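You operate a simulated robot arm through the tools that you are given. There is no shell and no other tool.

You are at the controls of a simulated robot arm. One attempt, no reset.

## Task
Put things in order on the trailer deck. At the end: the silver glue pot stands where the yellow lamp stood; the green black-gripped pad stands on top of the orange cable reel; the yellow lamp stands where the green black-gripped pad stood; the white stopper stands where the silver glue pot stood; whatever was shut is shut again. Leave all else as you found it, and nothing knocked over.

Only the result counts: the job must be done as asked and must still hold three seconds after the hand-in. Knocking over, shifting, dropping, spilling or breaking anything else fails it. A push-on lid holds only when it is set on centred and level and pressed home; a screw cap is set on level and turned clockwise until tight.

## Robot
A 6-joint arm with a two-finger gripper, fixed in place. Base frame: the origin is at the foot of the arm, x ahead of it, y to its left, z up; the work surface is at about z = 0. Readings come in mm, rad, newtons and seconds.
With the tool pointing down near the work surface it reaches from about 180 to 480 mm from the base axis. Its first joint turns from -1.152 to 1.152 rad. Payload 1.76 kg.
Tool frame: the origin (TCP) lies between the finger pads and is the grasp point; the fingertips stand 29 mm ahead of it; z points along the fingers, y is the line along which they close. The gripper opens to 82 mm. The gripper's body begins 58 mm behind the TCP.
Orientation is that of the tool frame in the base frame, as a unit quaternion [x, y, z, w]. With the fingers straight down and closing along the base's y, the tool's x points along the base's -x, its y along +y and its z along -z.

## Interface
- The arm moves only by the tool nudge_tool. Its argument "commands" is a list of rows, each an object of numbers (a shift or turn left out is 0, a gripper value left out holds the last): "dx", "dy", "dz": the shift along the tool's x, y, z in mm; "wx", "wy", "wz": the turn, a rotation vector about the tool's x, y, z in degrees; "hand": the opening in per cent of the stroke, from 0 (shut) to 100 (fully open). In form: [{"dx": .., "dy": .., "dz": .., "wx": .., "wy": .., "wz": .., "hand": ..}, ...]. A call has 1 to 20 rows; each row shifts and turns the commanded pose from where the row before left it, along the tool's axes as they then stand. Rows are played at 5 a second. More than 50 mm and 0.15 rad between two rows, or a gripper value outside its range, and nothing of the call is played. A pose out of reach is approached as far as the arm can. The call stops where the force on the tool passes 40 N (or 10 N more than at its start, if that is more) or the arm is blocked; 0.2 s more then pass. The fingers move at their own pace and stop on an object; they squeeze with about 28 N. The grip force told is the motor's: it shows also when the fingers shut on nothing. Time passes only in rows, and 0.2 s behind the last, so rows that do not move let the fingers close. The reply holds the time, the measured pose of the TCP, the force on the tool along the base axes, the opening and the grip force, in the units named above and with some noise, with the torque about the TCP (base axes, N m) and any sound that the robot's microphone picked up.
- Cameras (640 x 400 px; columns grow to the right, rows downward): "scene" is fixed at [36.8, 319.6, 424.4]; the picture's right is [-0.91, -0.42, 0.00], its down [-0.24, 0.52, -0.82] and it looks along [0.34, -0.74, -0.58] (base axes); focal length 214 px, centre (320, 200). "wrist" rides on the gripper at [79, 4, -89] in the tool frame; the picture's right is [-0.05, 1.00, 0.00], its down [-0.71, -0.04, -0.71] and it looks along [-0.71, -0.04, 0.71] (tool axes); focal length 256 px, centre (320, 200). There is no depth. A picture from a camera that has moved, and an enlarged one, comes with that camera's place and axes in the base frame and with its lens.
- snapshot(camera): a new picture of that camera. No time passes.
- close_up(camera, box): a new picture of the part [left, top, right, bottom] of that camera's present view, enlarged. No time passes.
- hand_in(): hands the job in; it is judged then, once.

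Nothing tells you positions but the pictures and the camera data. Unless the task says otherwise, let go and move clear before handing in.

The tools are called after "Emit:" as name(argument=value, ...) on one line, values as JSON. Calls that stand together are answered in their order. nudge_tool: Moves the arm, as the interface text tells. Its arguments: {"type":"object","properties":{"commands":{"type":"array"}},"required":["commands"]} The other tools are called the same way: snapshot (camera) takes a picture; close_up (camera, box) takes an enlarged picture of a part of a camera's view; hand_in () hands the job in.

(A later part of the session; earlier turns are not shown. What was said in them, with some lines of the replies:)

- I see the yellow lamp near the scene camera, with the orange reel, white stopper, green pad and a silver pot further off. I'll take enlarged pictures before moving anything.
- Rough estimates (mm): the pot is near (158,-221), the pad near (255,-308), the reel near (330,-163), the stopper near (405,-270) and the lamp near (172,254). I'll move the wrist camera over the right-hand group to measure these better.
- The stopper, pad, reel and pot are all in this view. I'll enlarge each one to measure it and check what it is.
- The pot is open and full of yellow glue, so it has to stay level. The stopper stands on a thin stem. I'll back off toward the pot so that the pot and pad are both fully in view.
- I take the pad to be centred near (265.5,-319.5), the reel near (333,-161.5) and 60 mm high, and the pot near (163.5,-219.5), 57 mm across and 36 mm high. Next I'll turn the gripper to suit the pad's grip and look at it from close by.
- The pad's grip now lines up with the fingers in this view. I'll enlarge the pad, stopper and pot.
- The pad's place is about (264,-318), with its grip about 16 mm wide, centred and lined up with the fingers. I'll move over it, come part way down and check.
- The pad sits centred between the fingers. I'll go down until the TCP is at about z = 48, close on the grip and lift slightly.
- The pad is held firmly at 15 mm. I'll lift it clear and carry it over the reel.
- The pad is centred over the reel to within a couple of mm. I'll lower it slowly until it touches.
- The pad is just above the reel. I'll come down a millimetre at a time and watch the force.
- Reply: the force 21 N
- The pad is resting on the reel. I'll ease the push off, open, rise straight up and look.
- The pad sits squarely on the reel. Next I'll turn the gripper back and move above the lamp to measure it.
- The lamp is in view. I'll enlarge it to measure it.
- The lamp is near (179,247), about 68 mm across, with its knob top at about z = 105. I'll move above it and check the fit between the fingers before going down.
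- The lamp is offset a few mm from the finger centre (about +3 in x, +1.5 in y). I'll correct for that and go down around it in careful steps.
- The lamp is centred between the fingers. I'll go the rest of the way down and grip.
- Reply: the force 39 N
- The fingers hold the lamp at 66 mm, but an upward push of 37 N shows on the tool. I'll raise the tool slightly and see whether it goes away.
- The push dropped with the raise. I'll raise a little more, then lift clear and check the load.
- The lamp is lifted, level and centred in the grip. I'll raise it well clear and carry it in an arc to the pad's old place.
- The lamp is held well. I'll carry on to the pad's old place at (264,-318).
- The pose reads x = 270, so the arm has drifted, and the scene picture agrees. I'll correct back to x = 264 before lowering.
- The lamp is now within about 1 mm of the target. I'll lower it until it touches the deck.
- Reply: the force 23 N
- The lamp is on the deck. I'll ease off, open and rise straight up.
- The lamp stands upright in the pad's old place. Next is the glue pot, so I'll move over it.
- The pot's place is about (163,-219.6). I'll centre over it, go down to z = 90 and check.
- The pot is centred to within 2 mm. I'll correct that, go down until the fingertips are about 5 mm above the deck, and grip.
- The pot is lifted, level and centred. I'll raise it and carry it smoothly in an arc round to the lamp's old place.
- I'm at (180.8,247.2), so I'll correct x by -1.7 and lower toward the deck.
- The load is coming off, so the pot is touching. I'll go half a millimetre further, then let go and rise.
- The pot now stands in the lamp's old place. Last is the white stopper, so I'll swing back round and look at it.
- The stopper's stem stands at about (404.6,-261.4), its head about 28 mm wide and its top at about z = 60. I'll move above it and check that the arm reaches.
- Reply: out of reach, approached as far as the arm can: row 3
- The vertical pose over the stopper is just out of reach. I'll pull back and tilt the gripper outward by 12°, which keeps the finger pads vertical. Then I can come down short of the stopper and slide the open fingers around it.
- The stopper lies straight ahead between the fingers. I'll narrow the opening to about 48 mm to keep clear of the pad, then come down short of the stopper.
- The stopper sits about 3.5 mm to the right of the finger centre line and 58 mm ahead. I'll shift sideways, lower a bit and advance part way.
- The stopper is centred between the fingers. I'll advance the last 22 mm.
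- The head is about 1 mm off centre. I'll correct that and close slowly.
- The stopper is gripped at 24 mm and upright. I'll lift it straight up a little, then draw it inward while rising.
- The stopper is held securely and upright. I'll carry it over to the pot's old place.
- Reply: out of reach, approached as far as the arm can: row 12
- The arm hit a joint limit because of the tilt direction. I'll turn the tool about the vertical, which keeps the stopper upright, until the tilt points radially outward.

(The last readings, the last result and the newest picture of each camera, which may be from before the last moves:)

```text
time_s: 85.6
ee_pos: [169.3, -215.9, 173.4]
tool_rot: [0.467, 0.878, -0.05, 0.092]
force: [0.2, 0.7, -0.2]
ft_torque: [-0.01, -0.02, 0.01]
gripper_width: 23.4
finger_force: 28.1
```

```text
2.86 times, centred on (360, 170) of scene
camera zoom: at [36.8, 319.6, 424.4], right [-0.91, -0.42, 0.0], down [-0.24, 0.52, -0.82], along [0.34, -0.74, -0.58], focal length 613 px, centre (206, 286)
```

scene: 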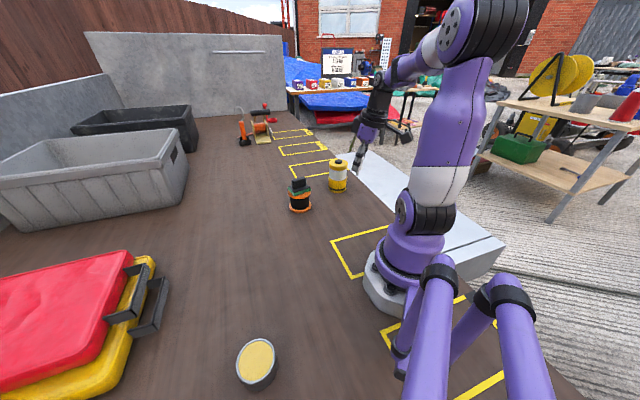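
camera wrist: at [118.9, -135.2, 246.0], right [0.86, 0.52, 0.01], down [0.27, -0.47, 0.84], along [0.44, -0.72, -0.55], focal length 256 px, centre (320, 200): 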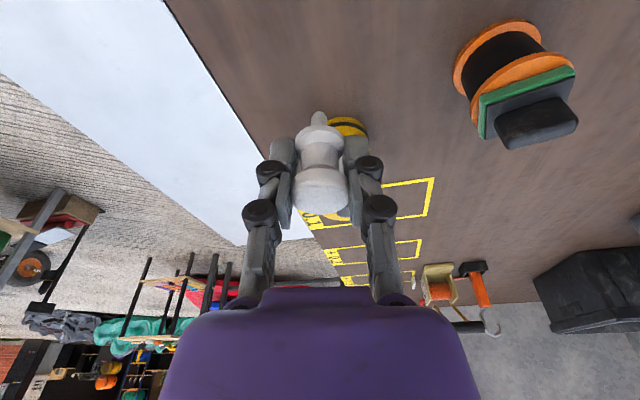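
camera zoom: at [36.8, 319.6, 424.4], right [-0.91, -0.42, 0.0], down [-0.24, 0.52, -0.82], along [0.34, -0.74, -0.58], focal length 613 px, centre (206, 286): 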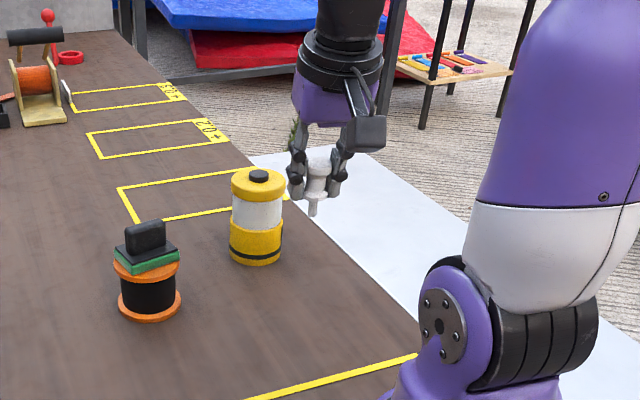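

The tool now tilts radially and the stopper is still upright. I'll move over the pot's old place and come part way down.

Emit:
nudge_tool(commands=[{"dx": 1.44, "dy": -5.4, "dz": -0.3}, {"dx": 4.78, "dz": 22.5}, {"dx": 4.78, "dz": 22.5}, {"dx": 4.78, "dz": 22.5}, {"dx": 4.78, "dz": 22.5}, {}, {}])

Emit:
nudge_tool(commands=[{}])

Emit:
snapshot(camera="wrist")

Emit:
close_up(camera="scene", box=[280, 140, 400, 227])

```text
time_s: 87.2
ee_pos: [164.4, -219.1, 82.7]
tool_rot: [0.467, 0.878, -0.049, 0.092]
force: [0.2, 0.1, -0.7]
ft_torque: [0.02, 0.0, 0.04]
gripper_width: 24.0
finger_force: 28.2
```

```text
time_s: 87.6
ee_pos: [164.2, -218.3, 81.1]
tool_rot: [0.467, 0.878, -0.049, 0.092]
force: [-0.1, -0.2, 0.2]
ft_torque: [-0.02, -0.03, -0.05]
gripper_width: 23.8
finger_force: 27.9
```

```text
taken
camera wrist: at [114.2, -137.4, 153.9], right [0.86, 0.52, 0.01], down [0.27, -0.47, 0.84], along [0.44, -0.72, -0.55], focal length 256 px, centre (320, 200)
```

wrist: 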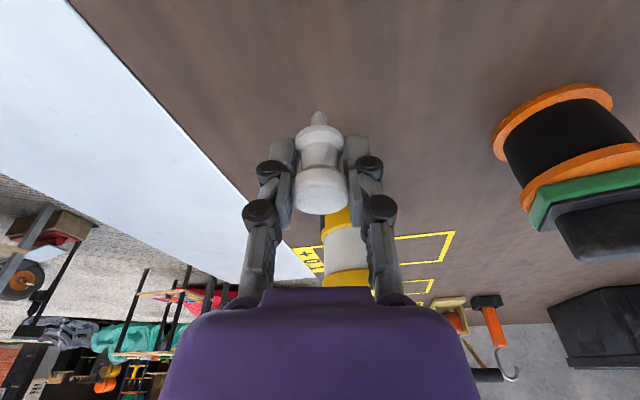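

```text
4.60 times, centred on (340, 184) of scene
camera zoom: at [36.8, 319.6, 424.4], right [-0.91, -0.42, 0.0], down [-0.24, 0.52, -0.82], along [0.34, -0.74, -0.58], focal length 986 px, centre (228, 276)
```

zoom: 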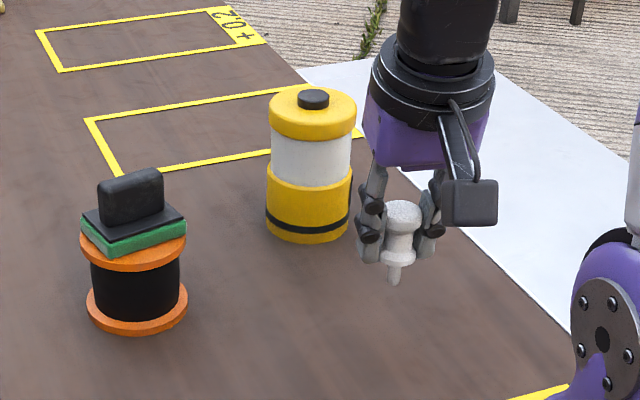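

Emit:
close_up(camera="scene", box=[344, 176, 384, 206])

Emit:
close_up(camera="wrist", box=[260, 100, 380, 220])

```text
13.33 times, centred on (364, 191) of scene
camera zoom: at [36.8, 319.6, 424.4], right [-0.91, -0.42, 0.0], down [-0.24, 0.52, -0.82], along [0.34, -0.74, -0.58], focal length 2860 px, centre (-267, 320)
```

zoom: 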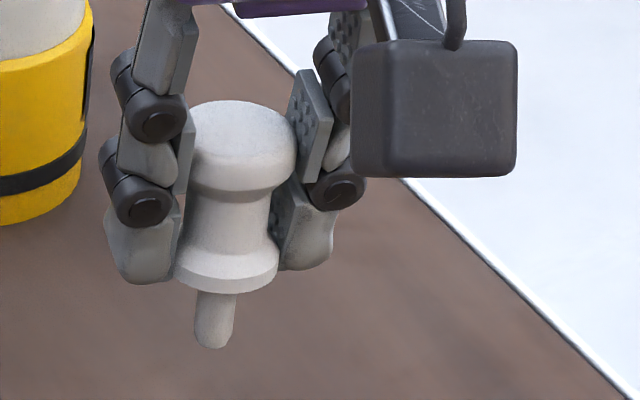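

```text
3.33 times, centred on (320, 160) of wrist
camera zoom: at [114.2, -137.4, 153.9], right [0.86, 0.52, 0.01], down [0.27, -0.47, 0.84], along [0.44, -0.72, -0.55], focal length 853 px, centre (320, 333)
```

zoom: 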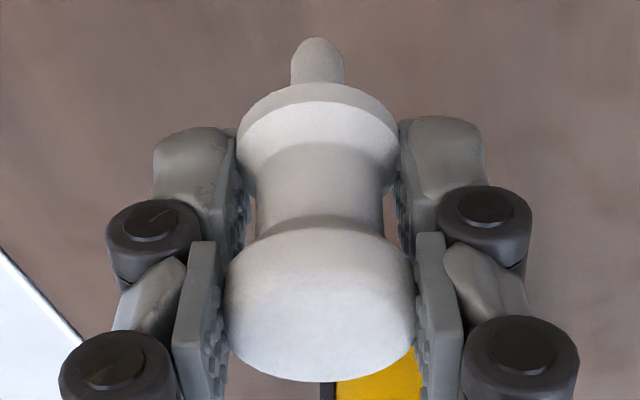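

The stopper has not slipped and is upright. I'll correct by about -1.5 mm in x and lower to just above the deck.

Emit:
nudge_tool(commands=[{"dx": 1.0, "dy": -1.1, "dz": -0.2}, {"dx": 2.08, "dz": 9.78}, {"dx": 2.08, "dz": 9.78}, {"dx": 1.66, "dz": 7.8}, {}, {}])

Emit:
nudge_tool(commands=[{}])

Emit:
close_up(camera="scene", box=[334, 176, 384, 216])

```text
time_s: 89.0
ee_pos: [160.5, -217.9, 53.9]
tool_rot: [0.467, 0.878, -0.049, 0.093]
force: [-0.1, 0.5, -1.2]
ft_torque: [-0.03, -0.02, -0.05]
gripper_width: 23.7
finger_force: 27.6
```

```text
time_s: 89.4
ee_pos: [161.9, -217.8, 53.7]
tool_rot: [0.468, 0.878, -0.049, 0.092]
force: [-0.2, -0.4, -0.1]
ft_torque: [0.01, 0.03, -0.02]
gripper_width: 23.8
finger_force: 27.9
```

```text
10.00 times, centred on (359, 196) of scene
camera zoom: at [36.8, 319.6, 424.4], right [-0.91, -0.42, 0.0], down [-0.24, 0.52, -0.82], along [0.34, -0.74, -0.58], focal length 2145 px, centre (-70, 240)
```

zoom: 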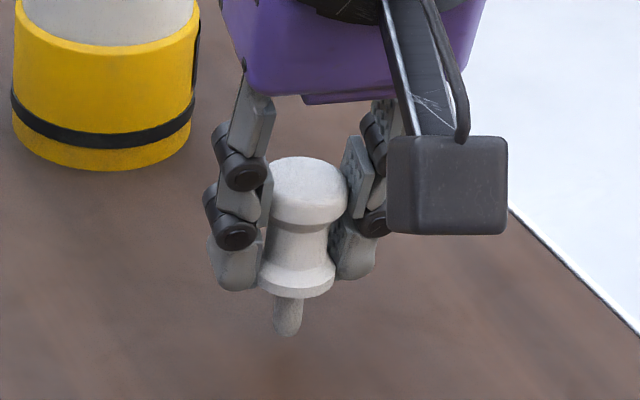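

Emit:
nudge_tool(commands=[{"dx": -1.0, "dy": 0.3, "dz": 0.2}, {"dx": 0.62, "dz": 2.93}, {}])

Emit:
nudge_tool(commands=[{"dx": 0.208, "dz": 0.978}, {}])

Emit:
nudge_tool(commands=[{"dx": 0.15, "dz": 0.7}, {}])

Emit:
close_up(camera="scene", box=[334, 176, 384, 216])

```text
time_s: 90.2
ee_pos: [162.2, -219.2, 50.7]
tool_rot: [0.467, 0.878, -0.049, 0.092]
force: [-0.1, 0.0, 0.1]
ft_torque: [-0.04, 0.01, -0.03]
gripper_width: 23.6
finger_force: 28.1
```

```text
time_s: 90.8
ee_pos: [161.4, -218.2, 51.1]
tool_rot: [0.466, 0.878, -0.049, 0.092]
force: [-0.6, 0.5, -0.2]
ft_torque: [0.03, -0.02, 0.0]
gripper_width: 23.7
finger_force: 28.2
```

```text
time_s: 91.4
ee_pos: [161.2, -219.8, 50.1]
tool_rot: [0.466, 0.878, -0.049, 0.093]
force: [0.3, 0.5, -0.5]
ft_torque: [0.0, -0.03, -0.01]
gripper_width: 23.5
finger_force: 27.2
```

```text
10.00 times, centred on (359, 196) of scene
camera zoom: at [36.8, 319.6, 424.4], right [-0.91, -0.42, 0.0], down [-0.24, 0.52, -0.82], along [0.34, -0.74, -0.58], focal length 2145 px, centre (-70, 240)
```

zoom: 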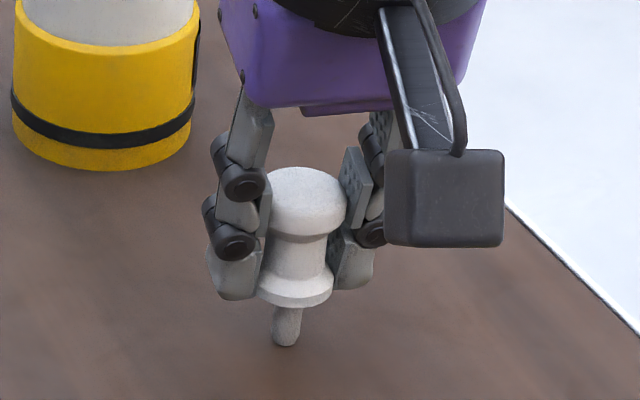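

The position matches the pot's old spot to within about a millimetre. I'll keep lowering gently until contact.

Emit:
nudge_tool(commands=[{"dx": 0.15, "dz": 0.7}, {}])

Emit:
nudge_tool(commands=[{"dx": 0.15, "dz": 0.7}, {}])

```text
time_s: 92.0
ee_pos: [162.5, -219.3, 48.7]
tool_rot: [0.467, 0.878, -0.049, 0.092]
force: [-0.2, -0.2, -0.1]
ft_torque: [0.0, 0.0, -0.02]
gripper_width: 23.9
finger_force: 28.0
```

```text
time_s: 92.6
ee_pos: [163.3, -219.1, 47.9]
tool_rot: [0.467, 0.878, -0.049, 0.093]
force: [0.7, -1.2, 9.0]
ft_torque: [-0.02, -0.01, 0.03]
gripper_width: 23.8
finger_force: 28.3
```

Contact. I'll ease off a touch and open the fingers slowly to leave the stopper standing.

Emit:
nudge_tool(commands=[{"dx": -0.07, "dz": -0.3}, {}, {"hand": 31}, {"hand": 34}, {"hand": 40}, {"hand": 50}, {"hand": 58}, {}])

Emit:
close_up(camera="scene", box=[334, 176, 384, 216])

Emit:
close_up(camera="wrist", box=[200, 90, 440, 240])

```text
time_s: 94.4
ee_pos: [162.5, -218.9, 48.6]
tool_rot: [0.468, 0.878, -0.049, 0.092]
force: [0.7, 0.0, -0.1]
ft_torque: [0.0, -0.01, 0.02]
gripper_width: 47.5
finger_force: 0.1
```

```text
10.00 times, centred on (359, 196) of scene
camera zoom: at [36.8, 319.6, 424.4], right [-0.91, -0.42, 0.0], down [-0.24, 0.52, -0.82], along [0.34, -0.74, -0.58], focal length 2145 px, centre (-70, 240)
```

zoom: 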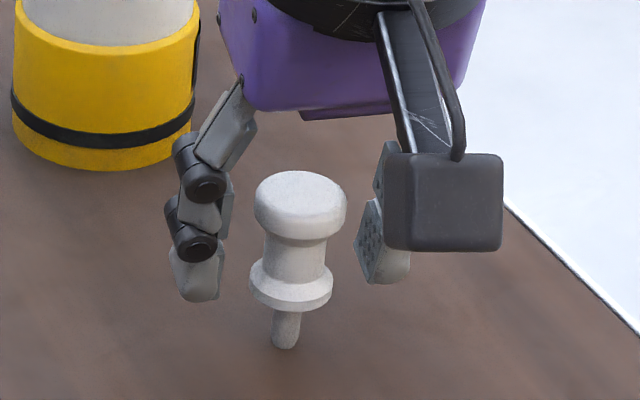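

```text
2.67 times, centred on (320, 165) of wrist
camera zoom: at [112.3, -136.7, 120.6], right [0.86, 0.52, 0.01], down [0.27, -0.47, 0.84], along [0.44, -0.72, -0.55], focal length 683 px, centre (320, 293)
```

zoom: 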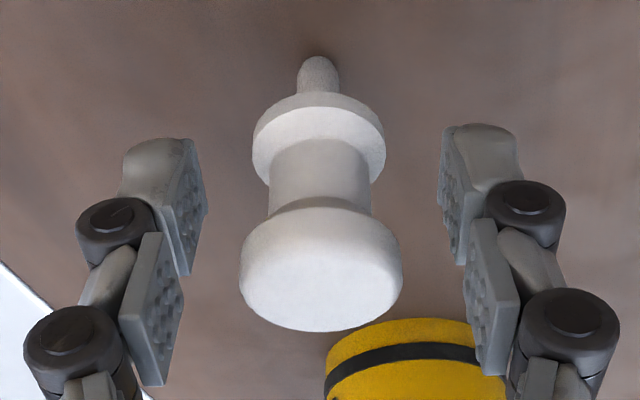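

The stopper stands free. I'll rise straight up and clear, then check everything.

Emit:
nudge_tool(commands=[{"dx": -1.04, "dz": -4.9}, {"dx": -2.08, "dz": -9.8}, {"dx": -4.2, "dz": -19.6}, {"dx": -6.2, "dz": -29.3}, {"dx": -6.2, "dz": -29.3}, {"dx": -6.2, "dz": -29.3}, {}, {}])

Emit:
close_up(camera="scene", box=[260, 130, 400, 217])

Emit:
close_up(camera="scene", box=[334, 176, 384, 216])

Emit:
snapshot(camera="wrist")

```text
time_s: 96.2
ee_pos: [164.6, -216.7, 175.3]
tool_rot: [0.467, 0.878, -0.049, 0.092]
force: [-0.2, -0.5, -1.0]
ft_torque: [0.0, 0.01, 0.01]
gripper_width: 47.6
finger_force: 0.0
```

```text
4.57 times, centred on (330, 174) of scene
camera zoom: at [36.8, 319.6, 424.4], right [-0.91, -0.42, 0.0], down [-0.24, 0.52, -0.82], along [0.34, -0.74, -0.58], focal length 980 px, centre (274, 321)
```

zoom: 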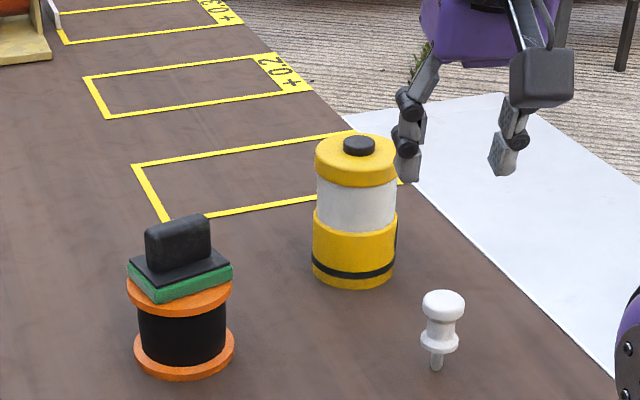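

```text
10.00 times, centred on (359, 196) of scene
camera zoom: at [36.8, 319.6, 424.4], right [-0.91, -0.42, 0.0], down [-0.24, 0.52, -0.82], along [0.34, -0.74, -0.58], focal length 2145 px, centre (-70, 240)
```

zoom: 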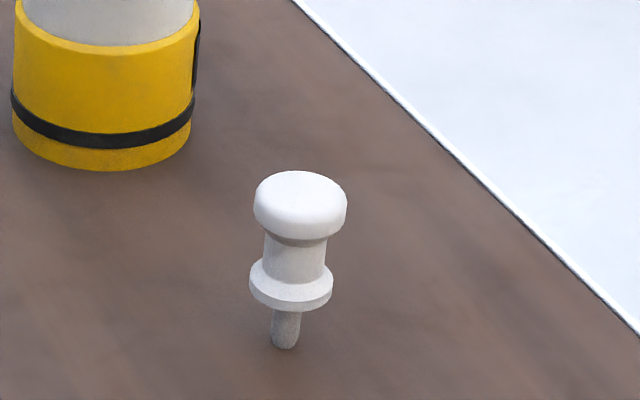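

```text
taken
camera wrist: at [114.4, -135.8, 246.6], right [0.86, 0.52, 0.01], down [0.27, -0.47, 0.84], along [0.44, -0.72, -0.55], focal length 256 px, centre (320, 200)
```

wrist: 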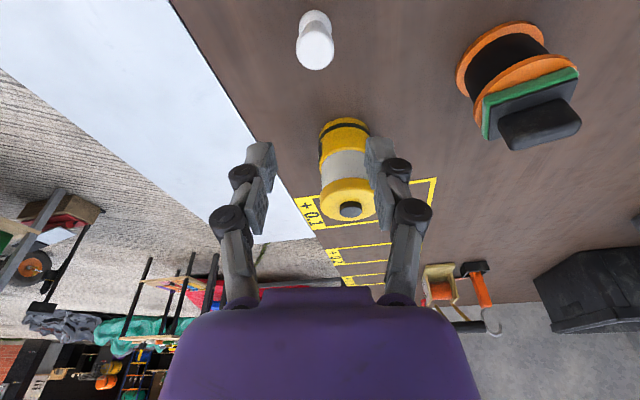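

All four things look right from here. I'll take one last look at the whole deck before handing in.

Emit:
nudge_tool(commands=[{"dx": -5.2, "dz": -24.5}, {}, {}, {}])

Emit:
snapshot(camera="scene")

Emit:
close_up(camera="scene", box=[334, 176, 384, 216])

Emit:
close_up(camera="scene", box=[180, 290, 340, 400])

```text
time_s: 97.2
ee_pos: [162.7, -218.0, 199.3]
tool_rot: [0.467, 0.878, -0.049, 0.092]
force: [0.1, 0.0, 0.4]
ft_torque: [0.01, -0.03, -0.02]
gripper_width: 47.5
finger_force: 0.0
```

```text
taken
```

scene: 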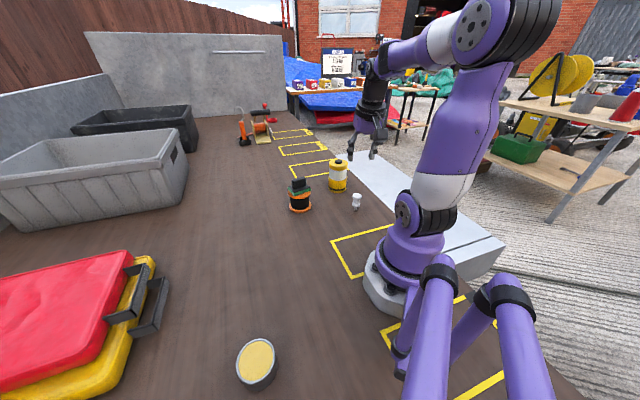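

```text
10.00 times, centred on (359, 196) of scene
camera zoom: at [36.8, 319.6, 424.4], right [-0.91, -0.42, 0.0], down [-0.24, 0.52, -0.82], along [0.34, -0.74, -0.58], focal length 2145 px, centre (-70, 240)
```

zoom: 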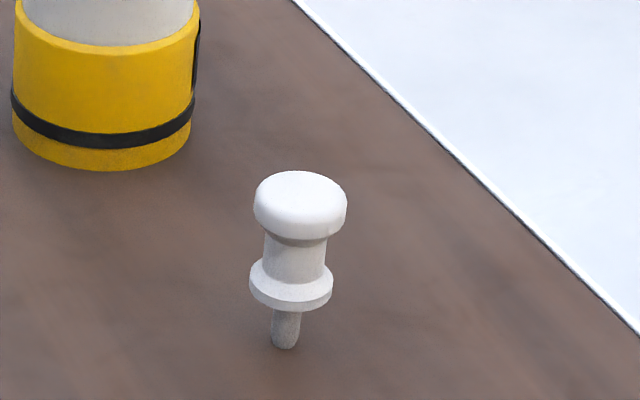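

```text
3.64 times, centred on (260, 345) of scene
camera zoom: at [36.8, 319.6, 424.4], right [-0.91, -0.42, 0.0], down [-0.24, 0.52, -0.82], along [0.34, -0.74, -0.58], focal length 780 px, centre (538, -327)
```

zoom: 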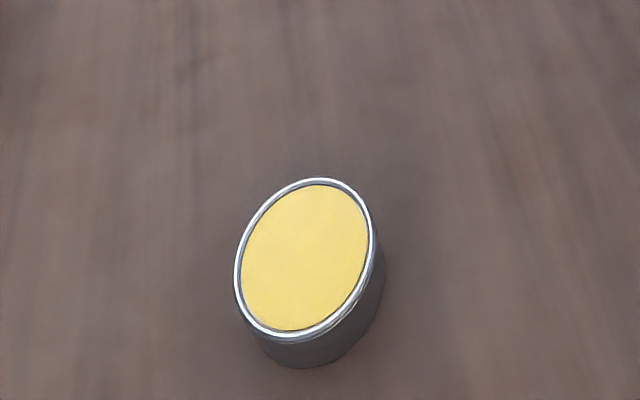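

Everything is in place: the pad is on the reel, the lamp on the pad's spot, the pot on the lamp's spot and the stopper on the pot's spot. All are upright and steady, the gripper is clear, and I never opened anything that was shut, so I'm handing in.

Emit:
hand_in()

```text
The job is handed in.
```

I moved all four things and handed the job in. I don't have the verdict, but the last pictures show everything upright and steady.

- **Green pad:** it sits centred on top of the orange cable reel, and the reel has not moved.
- **Yellow lamp:** it stands where the pad stood, within about 1–2 mm by my measurements.
- **Silver glue pot:** it stands where the lamp stood, within about 1 mm. It was open and full, and I carried it level the whole way.
- **White stopper:** it stands on its stem where the pot stood, within about 1–2 mm.

Nothing I handled was shut to begin with, so there was nothing to close again. Nothing else looked disturbed, and the gripper was open and clear of everything at the hand-in.
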